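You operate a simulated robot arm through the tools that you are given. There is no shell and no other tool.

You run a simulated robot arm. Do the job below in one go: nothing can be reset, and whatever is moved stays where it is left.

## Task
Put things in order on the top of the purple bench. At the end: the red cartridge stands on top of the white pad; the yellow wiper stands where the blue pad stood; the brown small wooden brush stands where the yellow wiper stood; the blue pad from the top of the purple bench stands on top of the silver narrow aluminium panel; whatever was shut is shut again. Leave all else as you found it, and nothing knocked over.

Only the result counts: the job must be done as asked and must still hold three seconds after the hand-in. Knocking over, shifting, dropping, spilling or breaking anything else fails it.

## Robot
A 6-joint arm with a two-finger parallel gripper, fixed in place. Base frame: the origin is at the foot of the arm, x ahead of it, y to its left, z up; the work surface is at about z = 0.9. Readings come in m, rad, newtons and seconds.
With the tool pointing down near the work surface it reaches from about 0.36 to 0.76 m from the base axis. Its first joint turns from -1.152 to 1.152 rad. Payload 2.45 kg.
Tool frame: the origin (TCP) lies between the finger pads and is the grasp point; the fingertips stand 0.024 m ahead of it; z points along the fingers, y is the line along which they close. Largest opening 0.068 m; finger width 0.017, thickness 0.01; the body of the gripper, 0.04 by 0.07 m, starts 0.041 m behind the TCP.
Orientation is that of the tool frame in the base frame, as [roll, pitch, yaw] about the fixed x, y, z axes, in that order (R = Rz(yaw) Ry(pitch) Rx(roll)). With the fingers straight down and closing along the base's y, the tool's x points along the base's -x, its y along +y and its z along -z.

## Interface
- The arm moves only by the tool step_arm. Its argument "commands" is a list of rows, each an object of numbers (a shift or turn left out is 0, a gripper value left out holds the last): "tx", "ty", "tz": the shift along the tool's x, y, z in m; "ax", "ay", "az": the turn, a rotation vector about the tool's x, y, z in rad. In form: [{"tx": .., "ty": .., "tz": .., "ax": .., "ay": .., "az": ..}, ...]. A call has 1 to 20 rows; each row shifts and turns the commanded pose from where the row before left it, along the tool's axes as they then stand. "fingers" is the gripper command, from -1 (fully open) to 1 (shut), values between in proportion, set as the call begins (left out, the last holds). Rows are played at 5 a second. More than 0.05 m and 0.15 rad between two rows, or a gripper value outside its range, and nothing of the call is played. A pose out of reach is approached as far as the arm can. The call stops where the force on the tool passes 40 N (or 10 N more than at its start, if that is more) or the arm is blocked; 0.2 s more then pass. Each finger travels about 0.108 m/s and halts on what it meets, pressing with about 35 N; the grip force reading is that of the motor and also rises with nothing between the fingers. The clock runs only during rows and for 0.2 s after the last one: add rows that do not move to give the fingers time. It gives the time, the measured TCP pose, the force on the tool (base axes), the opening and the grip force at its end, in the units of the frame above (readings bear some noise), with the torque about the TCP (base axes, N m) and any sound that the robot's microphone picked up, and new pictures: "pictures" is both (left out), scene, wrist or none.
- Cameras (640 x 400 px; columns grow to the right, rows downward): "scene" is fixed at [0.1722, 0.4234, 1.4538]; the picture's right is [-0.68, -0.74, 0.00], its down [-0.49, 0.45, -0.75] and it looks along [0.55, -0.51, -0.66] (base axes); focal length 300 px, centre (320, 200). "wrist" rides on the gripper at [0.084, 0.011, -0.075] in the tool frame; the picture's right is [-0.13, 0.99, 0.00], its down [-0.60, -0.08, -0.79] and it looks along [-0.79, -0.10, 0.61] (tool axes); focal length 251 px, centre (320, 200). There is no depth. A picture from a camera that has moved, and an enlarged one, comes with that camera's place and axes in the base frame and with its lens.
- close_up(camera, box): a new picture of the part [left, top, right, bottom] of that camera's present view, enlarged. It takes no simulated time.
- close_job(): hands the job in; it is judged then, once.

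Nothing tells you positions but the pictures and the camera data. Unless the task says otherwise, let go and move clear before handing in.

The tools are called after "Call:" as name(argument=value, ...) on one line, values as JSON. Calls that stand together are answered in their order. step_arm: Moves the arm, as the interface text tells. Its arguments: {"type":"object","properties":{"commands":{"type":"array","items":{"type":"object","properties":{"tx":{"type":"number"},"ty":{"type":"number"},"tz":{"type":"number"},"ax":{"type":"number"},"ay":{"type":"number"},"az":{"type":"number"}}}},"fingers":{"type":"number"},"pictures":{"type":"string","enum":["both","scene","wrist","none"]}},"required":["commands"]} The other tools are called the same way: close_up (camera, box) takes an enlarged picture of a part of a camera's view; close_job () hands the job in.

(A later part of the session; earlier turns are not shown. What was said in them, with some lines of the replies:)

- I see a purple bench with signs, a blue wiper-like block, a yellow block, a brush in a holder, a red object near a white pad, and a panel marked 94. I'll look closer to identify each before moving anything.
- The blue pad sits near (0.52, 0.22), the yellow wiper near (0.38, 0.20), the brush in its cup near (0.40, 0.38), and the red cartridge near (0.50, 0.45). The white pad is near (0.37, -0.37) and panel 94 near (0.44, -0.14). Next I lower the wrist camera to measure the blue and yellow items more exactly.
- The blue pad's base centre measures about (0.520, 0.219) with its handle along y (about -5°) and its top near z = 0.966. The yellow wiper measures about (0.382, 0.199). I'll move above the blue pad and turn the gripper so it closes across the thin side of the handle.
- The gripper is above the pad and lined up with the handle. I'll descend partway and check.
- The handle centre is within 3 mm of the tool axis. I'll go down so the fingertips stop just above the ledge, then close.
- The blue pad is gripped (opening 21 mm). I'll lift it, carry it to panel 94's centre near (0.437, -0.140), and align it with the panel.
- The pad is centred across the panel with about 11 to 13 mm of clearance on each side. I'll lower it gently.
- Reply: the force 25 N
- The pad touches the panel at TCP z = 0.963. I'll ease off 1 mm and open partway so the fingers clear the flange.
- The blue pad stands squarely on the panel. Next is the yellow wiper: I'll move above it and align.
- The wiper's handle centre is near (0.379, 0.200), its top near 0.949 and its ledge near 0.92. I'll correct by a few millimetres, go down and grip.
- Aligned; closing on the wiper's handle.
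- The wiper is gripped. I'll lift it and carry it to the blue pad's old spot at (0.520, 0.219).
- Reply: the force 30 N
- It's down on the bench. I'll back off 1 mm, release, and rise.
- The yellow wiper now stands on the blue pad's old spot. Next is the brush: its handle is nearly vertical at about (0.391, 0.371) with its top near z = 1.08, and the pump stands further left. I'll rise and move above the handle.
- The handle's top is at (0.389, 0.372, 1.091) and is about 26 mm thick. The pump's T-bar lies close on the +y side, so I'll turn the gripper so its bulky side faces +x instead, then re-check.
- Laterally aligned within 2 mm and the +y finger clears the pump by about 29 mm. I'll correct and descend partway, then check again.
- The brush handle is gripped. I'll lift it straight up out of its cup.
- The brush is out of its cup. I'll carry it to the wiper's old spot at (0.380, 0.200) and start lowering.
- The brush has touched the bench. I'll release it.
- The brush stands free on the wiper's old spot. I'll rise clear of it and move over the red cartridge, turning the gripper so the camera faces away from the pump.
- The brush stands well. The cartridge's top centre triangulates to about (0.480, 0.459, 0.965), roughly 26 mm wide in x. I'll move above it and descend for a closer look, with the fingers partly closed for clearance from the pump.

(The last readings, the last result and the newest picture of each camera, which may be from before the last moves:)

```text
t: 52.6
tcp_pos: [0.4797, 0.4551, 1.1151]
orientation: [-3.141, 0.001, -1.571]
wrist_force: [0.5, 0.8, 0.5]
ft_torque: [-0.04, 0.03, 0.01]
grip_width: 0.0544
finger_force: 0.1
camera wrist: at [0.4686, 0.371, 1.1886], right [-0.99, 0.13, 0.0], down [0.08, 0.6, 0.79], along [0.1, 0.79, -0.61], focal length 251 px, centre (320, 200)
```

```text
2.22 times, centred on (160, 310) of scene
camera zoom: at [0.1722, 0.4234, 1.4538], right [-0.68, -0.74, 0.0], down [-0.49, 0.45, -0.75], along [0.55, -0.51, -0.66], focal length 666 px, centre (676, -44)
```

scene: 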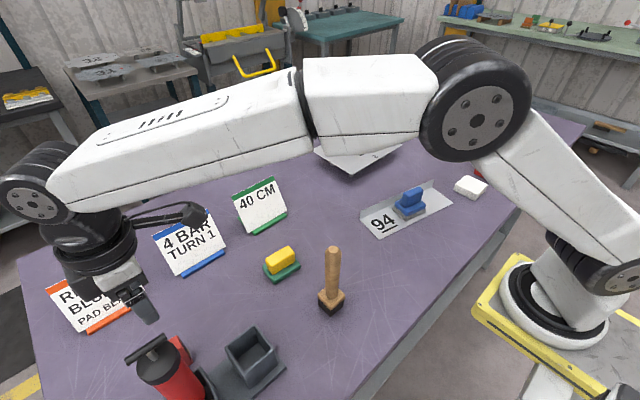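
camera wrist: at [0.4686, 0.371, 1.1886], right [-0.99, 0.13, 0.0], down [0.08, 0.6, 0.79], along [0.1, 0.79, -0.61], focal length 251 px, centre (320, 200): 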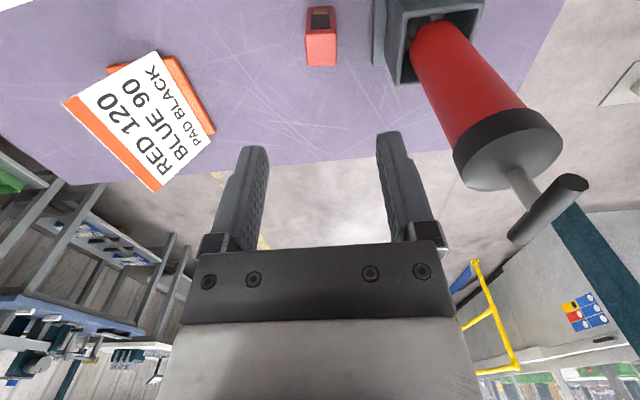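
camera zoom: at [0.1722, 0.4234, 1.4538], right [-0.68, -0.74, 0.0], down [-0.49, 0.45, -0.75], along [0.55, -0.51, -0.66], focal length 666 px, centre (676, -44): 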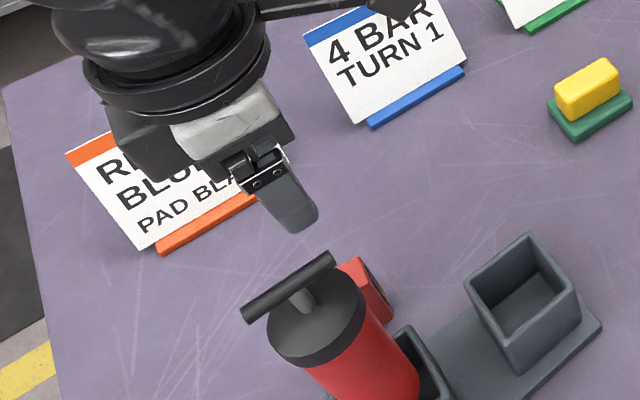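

The cartridge is about 25 × 25 × 63 mm, centred near (0.479, 0.460) and turned about -4°. I'll align and descend in two stages.

Call:
step_arm(commands=[{"tx": -0.0047, "ty": 0.0007, "az": 0.06}, {"tz": 0.04}, {"tz": 0.04}, {"tz": 0.02}, {}])

Call:
close_up(camera="wrist", box=[220, 20, 420, 220])

Call:
close_up(camera="scene", box=[60, 220, 260, 400])

```text
t: 53.8
tcp_pos: [0.4787, 0.4618, 1.0158]
orientation: [3.142, 0.001, -1.629]
wrist_force: [-0.1, -0.2, 0.0]
ft_torque: [-0.01, 0.0, -0.01]
grip_width: 0.0545
finger_force: 0.2
camera wrist: at [0.4622, 0.377, 1.0894], right [-0.98, 0.19, 0.0], down [0.11, 0.6, 0.79], along [0.15, 0.78, -0.61], focal length 251 px, centre (320, 200)
```

scene: 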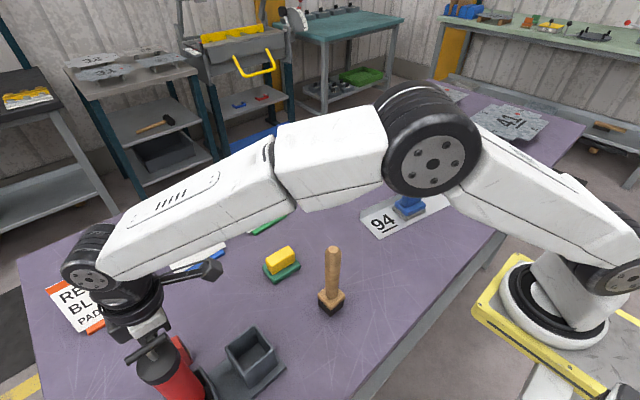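
wrist: 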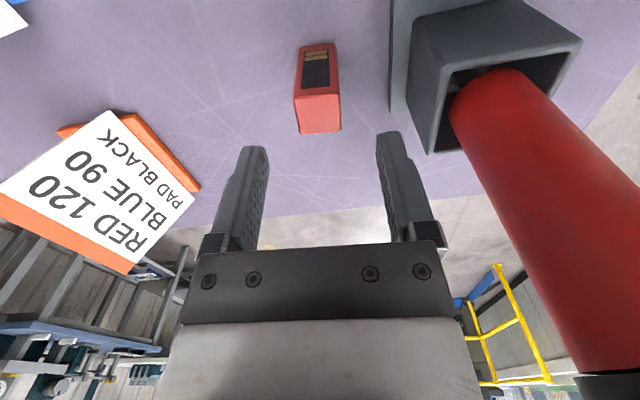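

```text
2.00 times, centred on (320, 120) of wrist
camera zoom: at [0.4622, 0.377, 1.0894], right [-0.98, 0.19, 0.0], down [0.11, 0.6, 0.79], along [0.15, 0.78, -0.61], focal length 503 px, centre (320, 360)
```

zoom: 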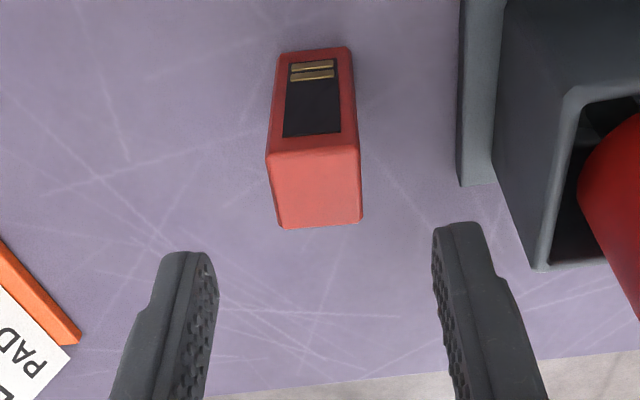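

```text
2.22 times, centred on (160, 310) of scene
camera zoom: at [0.1722, 0.4234, 1.4538], right [-0.68, -0.74, 0.0], down [-0.49, 0.45, -0.75], along [0.55, -0.51, -0.66], focal length 666 px, centre (676, -44)
```

zoom: 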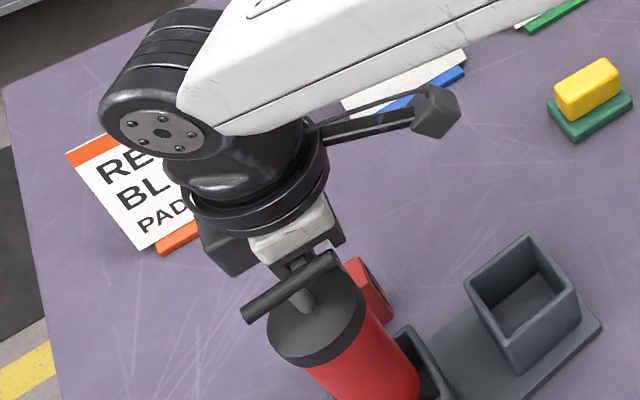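

The clearances to the pump look fine (about 20 mm). Final descent to z = 0.944.

Call:
step_arm(commands=[{"tx": 0.002, "tz": 0.03}, {"tz": 0.025}, {"tz": 0.0165}, {}], pictures="wrist")

Call:
close_up(camera="wrist", box=[220, 60, 420, 260])

```text
t: 54.8
tcp_pos: [0.4781, 0.4592, 0.9435]
orientation: [-3.141, 0.001, -1.63]
wrist_force: [-0.6, 0.6, 0.4]
ft_torque: [0.01, -0.03, 0.0]
grip_width: 0.0541
finger_force: 0.1
camera wrist: at [0.462, 0.3754, 1.0181], right [-0.98, 0.19, 0.0], down [0.11, 0.6, 0.79], along [0.15, 0.78, -0.61], focal length 251 px, centre (320, 200)
```

wrist: 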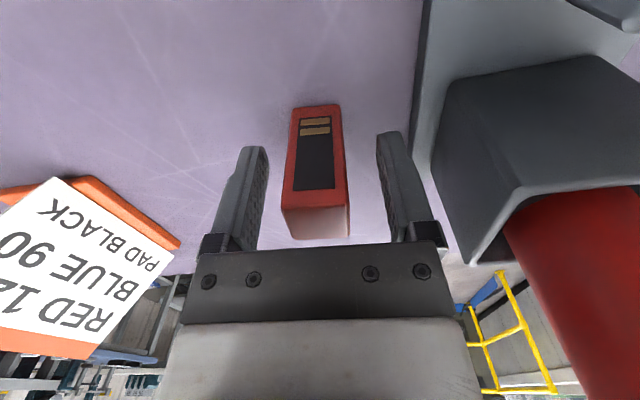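

```text
2.00 times, centred on (320, 160) of wrist
camera zoom: at [0.462, 0.3754, 1.0181], right [-0.98, 0.19, 0.0], down [0.11, 0.6, 0.79], along [0.15, 0.78, -0.61], focal length 503 px, centre (320, 280)
```

zoom: 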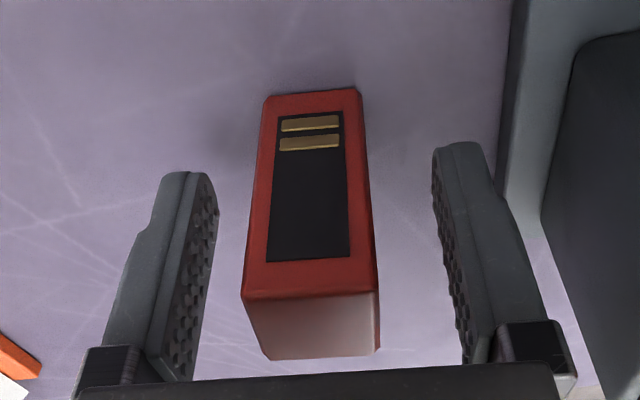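

Call:
step_arm(commands=[{}, {}, {}], fingers=1, pictures="wrist")

```text
t: 55.6
tcp_pos: [0.4795, 0.4597, 0.9436]
orientation: [3.142, 0.001, -1.63]
wrist_force: [0.4, 0.5, 0.7]
ft_torque: [-0.01, -0.01, -0.01]
grip_width: 0.0256
finger_force: 35.2
camera wrist: at [0.4619, 0.3754, 1.0182], right [-0.98, 0.19, 0.0], down [0.11, 0.6, 0.79], along [0.15, 0.78, -0.61], focal length 251 px, centre (320, 200)
```

wrist: 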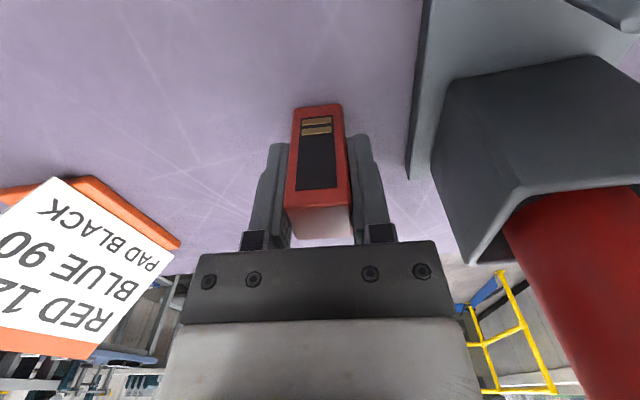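

The cartridge is gripped. I'll lift it straight up well above the pump, then carry it across to a viewing position near the white pad.

Call:
step_arm(commands=[{"tz": -0.02}, {"tz": -0.04}, {"tz": -0.045}, {"tz": -0.045}, {"tz": -0.045}, {"tz": -0.045}, {"tz": -0.02}, {}], pictures="scene")

Call:
step_arm(commands=[{"tx": 0.04656, "ty": 0.00301}, {"tx": 0.04656, "ty": 0.00301}, {"tx": 0.04656, "ty": 0.00301}, {"tx": 0.04656, "ty": 0.00301}, {"tx": 0.04656, "ty": 0.00301}, {"tx": 0.04656, "ty": 0.00301}, {"tx": 0.04656, "ty": 0.00301}, {"tx": 0.04656, "ty": 0.00301}, {"tx": 0.04656, "ty": 0.00301}, {"tx": 0.04656, "ty": 0.00301}, {"tx": 0.04656, "ty": 0.00301}, {"tx": 0.04656, "ty": 0.00301}, {"tx": 0.04656, "ty": 0.00301}, {"tx": 0.04656, "ty": 0.00301}, {"tx": 0.04656, "ty": 0.00301}, {"tx": 0.04656, "ty": 0.00301}, {"tx": 0.04656, "ty": 0.00301}, {"tx": 0.04656, "ty": 0.00301}, {"tx": 0.04656, "ty": 0.00301}, {}])

```text
t: 57.4
tcp_pos: [0.4773, 0.4608, 1.2048]
orientation: [-3.141, 0.0, -1.631]
wrist_force: [-0.4, -0.3, -0.6]
ft_torque: [-0.04, -0.04, -0.03]
grip_width: 0.0254
finger_force: 35.3
```

scene: 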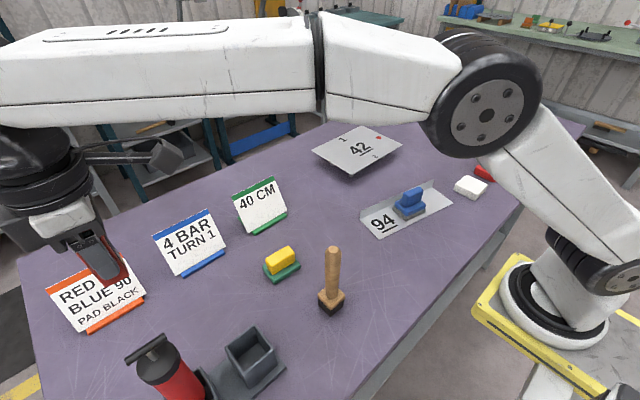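

```text
t: 61.6
tcp_pos: [0.369, -0.4225, 1.2031]
orientation: [3.141, -0.001, -1.63]
wrist_force: [0.6, -0.4, -0.4]
ft_torque: [0.03, 0.0, -0.03]
grip_width: 0.0256
finger_force: 35.2
camera wrist: at [0.3525, -0.5056, 1.2778], right [-0.98, 0.19, 0.0], down [0.11, 0.6, 0.79], along [0.15, 0.78, -0.61], focal length 251 px, centre (320, 200)
```

scene: 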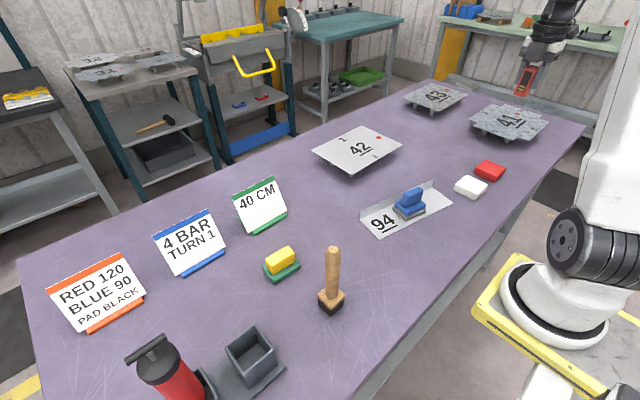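
wrist: 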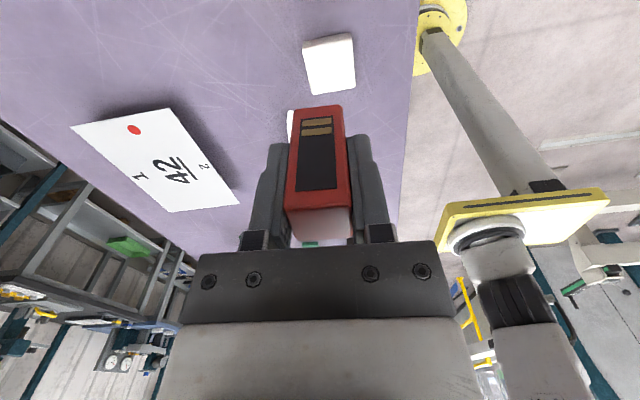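

Call:
close_up(camera="wrist", box=[260, 10, 400, 110])

Call:
close_up(camera="scene", box=[420, 140, 540, 220])

```text
4.00 times, centred on (330, 60) of wrist
camera zoom: at [0.3525, -0.5056, 1.2778], right [-0.98, 0.19, 0.0], down [0.11, 0.6, 0.79], along [0.15, 0.78, -0.61], focal length 1006 px, centre (280, 760)
```

zoom: 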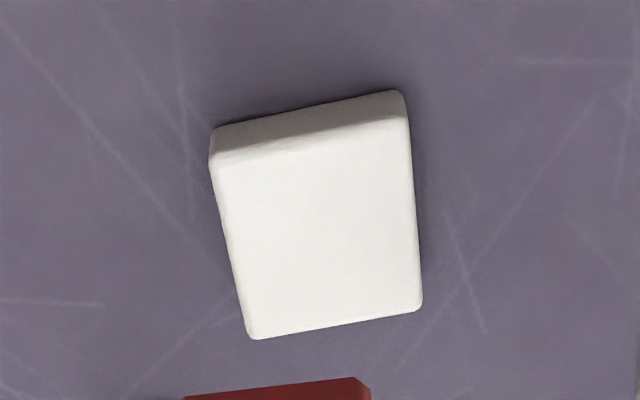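

```text
5.00 times, centred on (480, 180) of scene
camera zoom: at [0.1723, 0.4233, 1.4538], right [-0.68, -0.74, 0.0], down [-0.49, 0.45, -0.75], along [0.55, -0.51, -0.66], focal length 1500 px, centre (-480, 300)
```

zoom: 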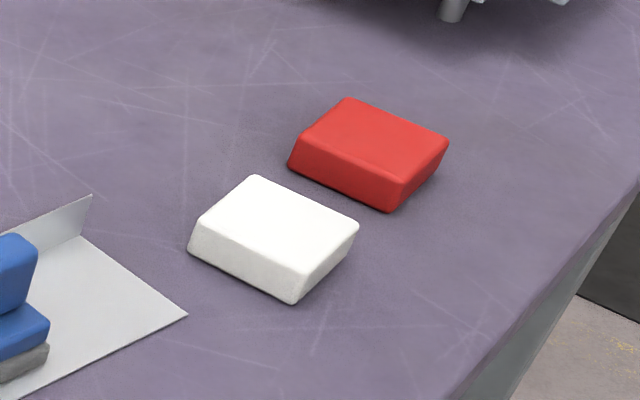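

The white pad's top centre measures (0.369, -0.339) with its top near z = 0.92. I'll move over it, align, and descend to just above.

Call:
step_arm(commands=[{"tx": -0.0417, "ty": 0.00245}, {"tx": -0.0417, "ty": 0.00245}, {"az": -0.05}, {"tz": 0.045}, {"tz": 0.045}, {"tz": 0.045}, {"tz": 0.04}, {}])

Call:
close_up(camera="scene", box=[400, 110, 540, 220])

Call:
close_up(camera="wrist", box=[220, 0, 420, 150])

```text
t: 63.4
tcp_pos: [0.37, -0.3379, 1.0289]
orientation: [3.14, -0.001, -1.579]
wrist_force: [-0.1, -0.6, 1.1]
ft_torque: [-0.03, 0.03, 0.02]
grip_width: 0.0252
finger_force: 35.1
camera wrist: at [0.3574, -0.4222, 1.1035], right [-0.99, 0.14, 0.0], down [0.08, 0.6, 0.79], along [0.11, 0.79, -0.61], focal length 251 px, centre (320, 200)
```

scene: 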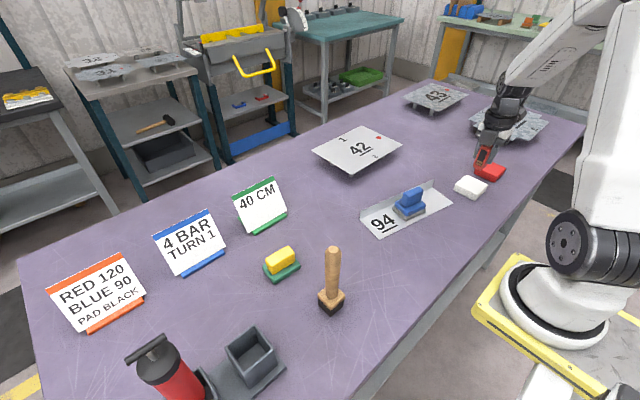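
wrist: 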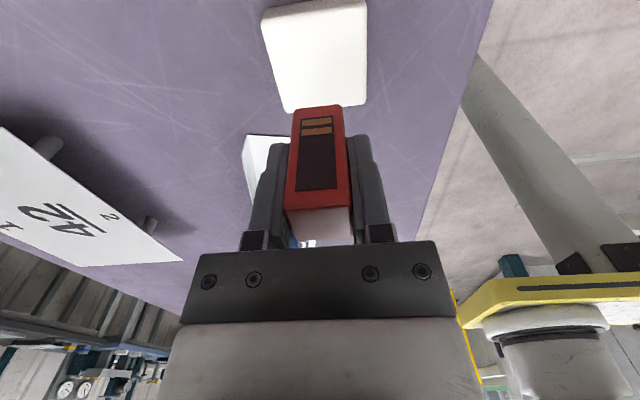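

```text
3.64 times, centred on (470, 165) of scene
camera zoom: at [0.1723, 0.4233, 1.4538], right [-0.68, -0.74, 0.0], down [-0.49, 0.45, -0.75], along [0.55, -0.51, -0.66], focal length 1091 px, centre (-226, 327)
```

zoom: 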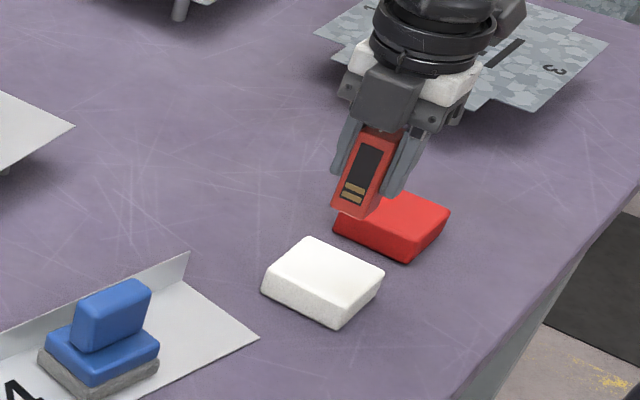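

```text
2.67 times, centred on (320, 75) of wrist
camera zoom: at [0.3574, -0.4222, 1.1035], right [-0.99, 0.14, 0.0], down [0.08, 0.6, 0.79], along [0.11, 0.79, -0.61], focal length 670 px, centre (320, 533)
```

zoom: 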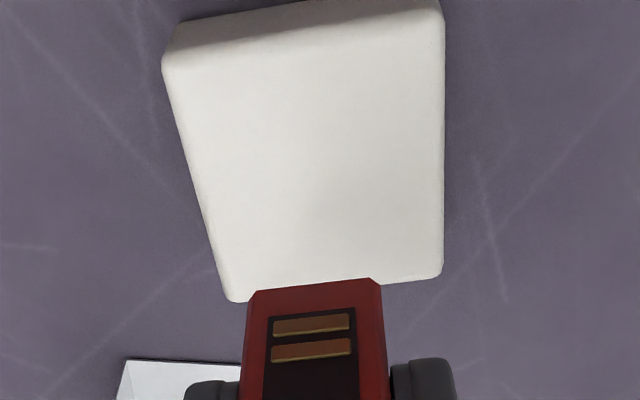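

The cartridge is centred over the pad within 1 mm. I'll lower it gently.

Call:
step_arm(commands=[{"tz": 0.03}, {"tz": 0.02}, {"tz": 0.006}, {}], pictures="scene")

Call:
close_up(camera="scene", box=[420, 120, 540, 220])

Call:
step_arm(commands=[{"tz": 0.002}, {}], pictures="none")

Call:
step_arm(commands=[{"tz": 0.0015}, {}], pictures="none")

```text
t: 64.4
tcp_pos: [0.3691, -0.3384, 0.9735]
orientation: [-3.141, 0.001, -1.58]
wrist_force: [-0.6, 0.2, -0.9]
ft_torque: [0.01, 0.01, 0.01]
grip_width: 0.0252
finger_force: 34.6
```

scene: 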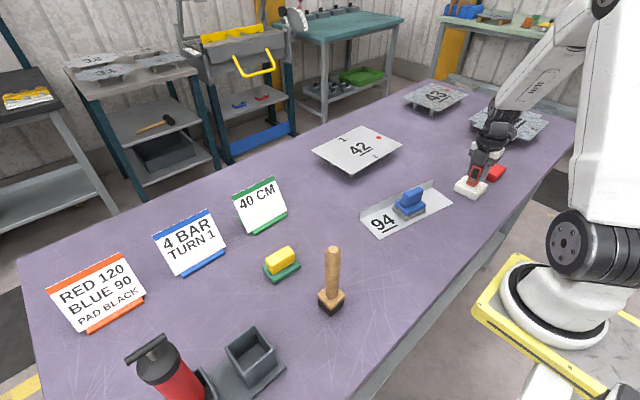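

```text
4.00 times, centred on (480, 170) of scene
camera zoom: at [0.1723, 0.4233, 1.4538], right [-0.68, -0.74, 0.0], down [-0.49, 0.45, -0.75], along [0.55, -0.51, -0.66], focal length 1200 px, centre (-320, 320)
```

zoom: 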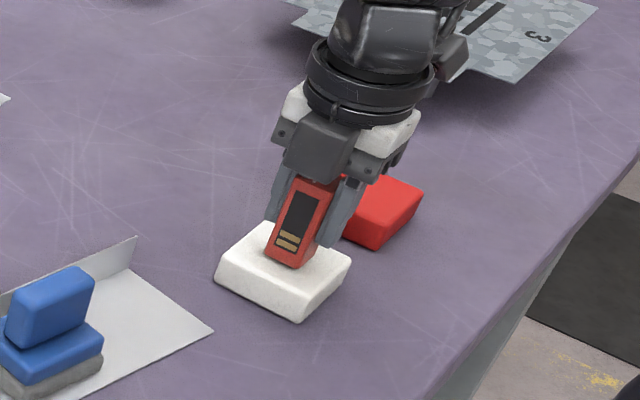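

```text
t: 65.0
tcp_pos: [0.3702, -0.3377, 0.9716]
orientation: [3.141, -0.002, -1.58]
wrist_force: [0.5, 0.1, -0.8]
ft_torque: [-0.03, -0.02, -0.01]
grip_width: 0.0251
finger_force: 35.1
```

```text
t: 65.6
tcp_pos: [0.3695, -0.3387, 0.9703]
orientation: [-3.14, -0.003, -1.579]
wrist_force: [-2.2, 2.8, 14.0]
ft_torque: [0.15, 0.09, -0.05]
grip_width: 0.0256
finger_force: 34.9
```

Contact at about 14 N. I'll ease off slightly, release, and check.

Call:
step_arm(commands=[{"tz": -0.0006}, {}], pictures="none")

Call:
step_arm(commands=[{}, {}, {}], fingers=-0.6)

Call:
close_up(camera="wrist", box=[220, 40, 420, 240])

```text
t: 66.2
tcp_pos: [0.3687, -0.3381, 0.9701]
orientation: [-3.14, -0.002, -1.581]
wrist_force: [0.9, 0.9, 10.3]
ft_torque: [0.09, 0.01, 0.02]
grip_width: 0.0255
finger_force: 35.1
```

```text
t: 67.0
tcp_pos: [0.3698, -0.3386, 0.9692]
orientation: [3.141, 0.0, -1.58]
wrist_force: [0.0, 0.3, -0.5]
ft_torque: [-0.01, -0.01, -0.01]
grip_width: 0.0544
finger_force: 0.1
camera wrist: at [0.3567, -0.422, 1.0439], right [-0.99, 0.14, 0.0], down [0.08, 0.6, 0.79], along [0.11, 0.79, -0.61], focal length 251 px, centre (320, 200)
```

scene: 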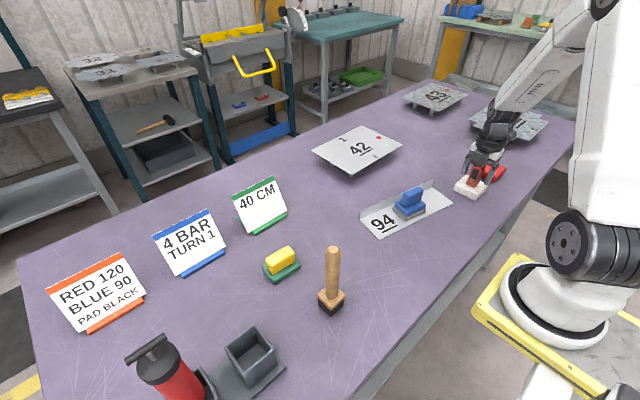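
wrist: 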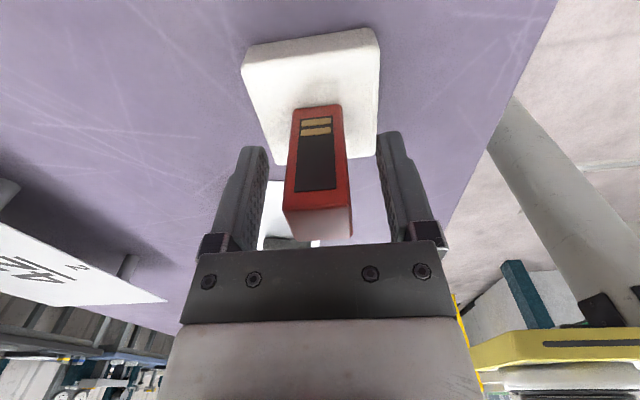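

```text
2.00 times, centred on (320, 140) of wrist
camera zoom: at [0.3567, -0.422, 1.0439], right [-0.99, 0.14, 0.0], down [0.08, 0.6, 0.79], along [0.11, 0.79, -0.61], focal length 503 px, centre (320, 320)
```

zoom: 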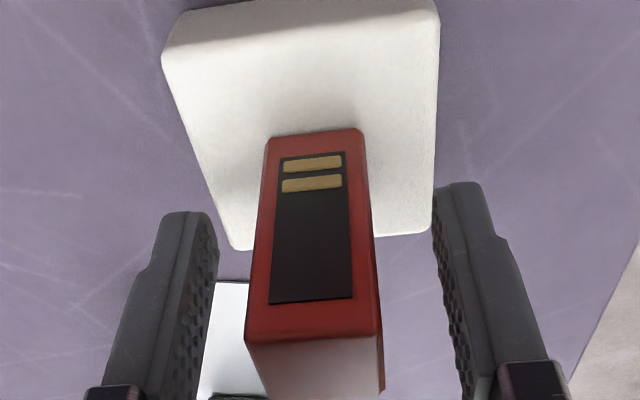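

The cartridge stands on the white pad with the fingers clear. I'll rise straight up and move clear.

Call:
step_arm(commands=[{"tz": -0.02}, {"tz": -0.04}, {"tz": -0.045}, {"tz": -0.045}, {"tz": -0.045}, {"tz": -0.03}, {}, {}])

Call:
close_up(camera="scene", box=[340, 120, 540, 250])

Call:
close_up(camera="scene", box=[100, 220, 380, 400])

```text
t: 68.8
tcp_pos: [0.3683, -0.3375, 1.1955]
orientation: [3.14, 0.001, -1.579]
wrist_force: [0.2, 0.2, -0.3]
ft_torque: [0.02, 0.01, 0.01]
grip_width: 0.0541
finger_force: 0.1
camera wrist: at [0.3564, -0.4214, 1.2695], right [-0.99, 0.14, 0.0], down [0.08, 0.6, 0.79], along [0.11, 0.79, -0.61], focal length 251 px, centre (320, 200)
```

scene: 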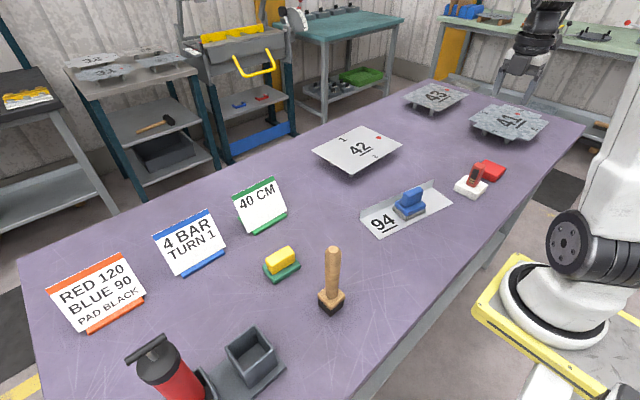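
wrist: 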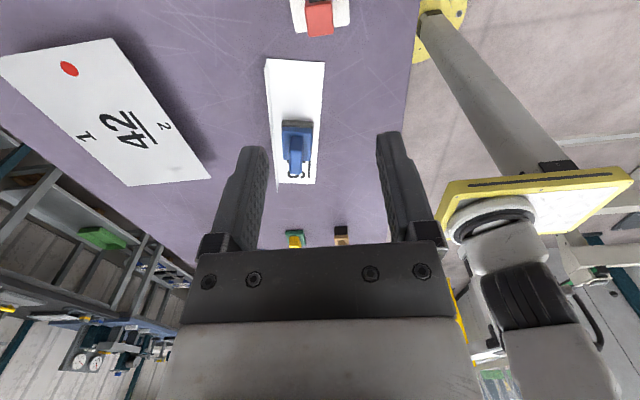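

```text
3.08 times, centred on (440, 185) of scene
camera zoom: at [0.1722, 0.4234, 1.4538], right [-0.68, -0.74, 0.0], down [-0.49, 0.45, -0.75], along [0.55, -0.51, -0.66], focal length 923 px, centre (-49, 246)
```

zoom: 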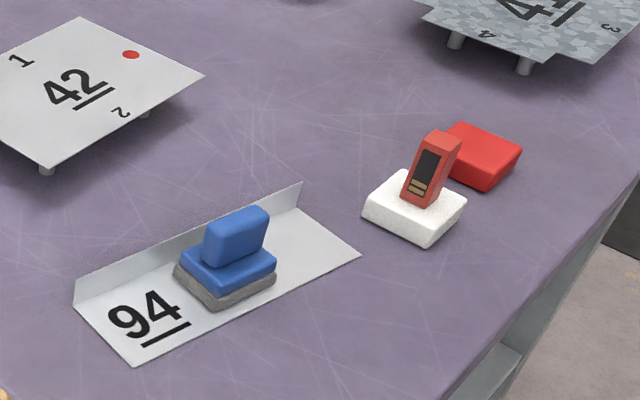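

```text
2.22 times, centred on (240, 310) of scene
camera zoom: at [0.1722, 0.4234, 1.4538], right [-0.68, -0.74, 0.0], down [-0.49, 0.45, -0.75], along [0.55, -0.51, -0.66], focal length 666 px, centre (498, -44)
```

zoom: 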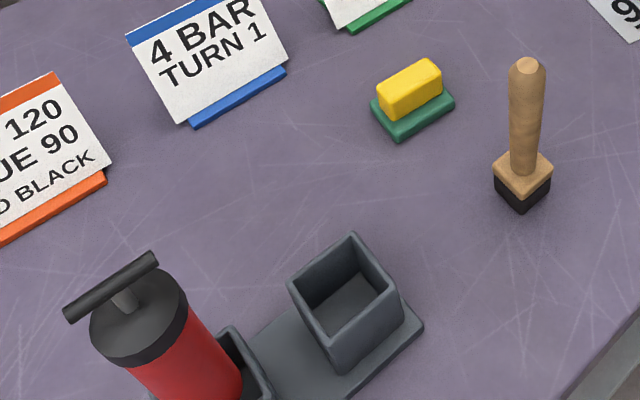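

All four items are in place: the blue pad is on panel 94, the yellow wiper is on the blue pad's old spot, the brush stands on the wiper's old spot, and the red cartridge is on the white pad. Nothing else appears moved and I saw nothing that had been shut, so I'm handing in the job.

Call:
close_job()

```text
The job is handed in.
```

I put the four items where you asked and handed the job in. I don't have the judge's result. The last pictures, taken with the gripper clear, showed everything standing.

- **Blue pad:** it stands on the narrow panel marked 94, about midway along it.
- **Yellow wiper:** it stands where the blue pad was, to within a few millimetres.
- **Brown wooden brush:** I lifted it out of its cup, and it stands upright where the yellow wiper was.
- **Red cartridge:** it stands upright in the middle of the white pad. I took the red box with the dark label beside the pump to be the cartridge, not the flat red block next to the white pad.

I saw nothing on the bench that had been shut, so there was nothing to close again. Nothing was knocked over, and the other objects look unmoved in the pictures.
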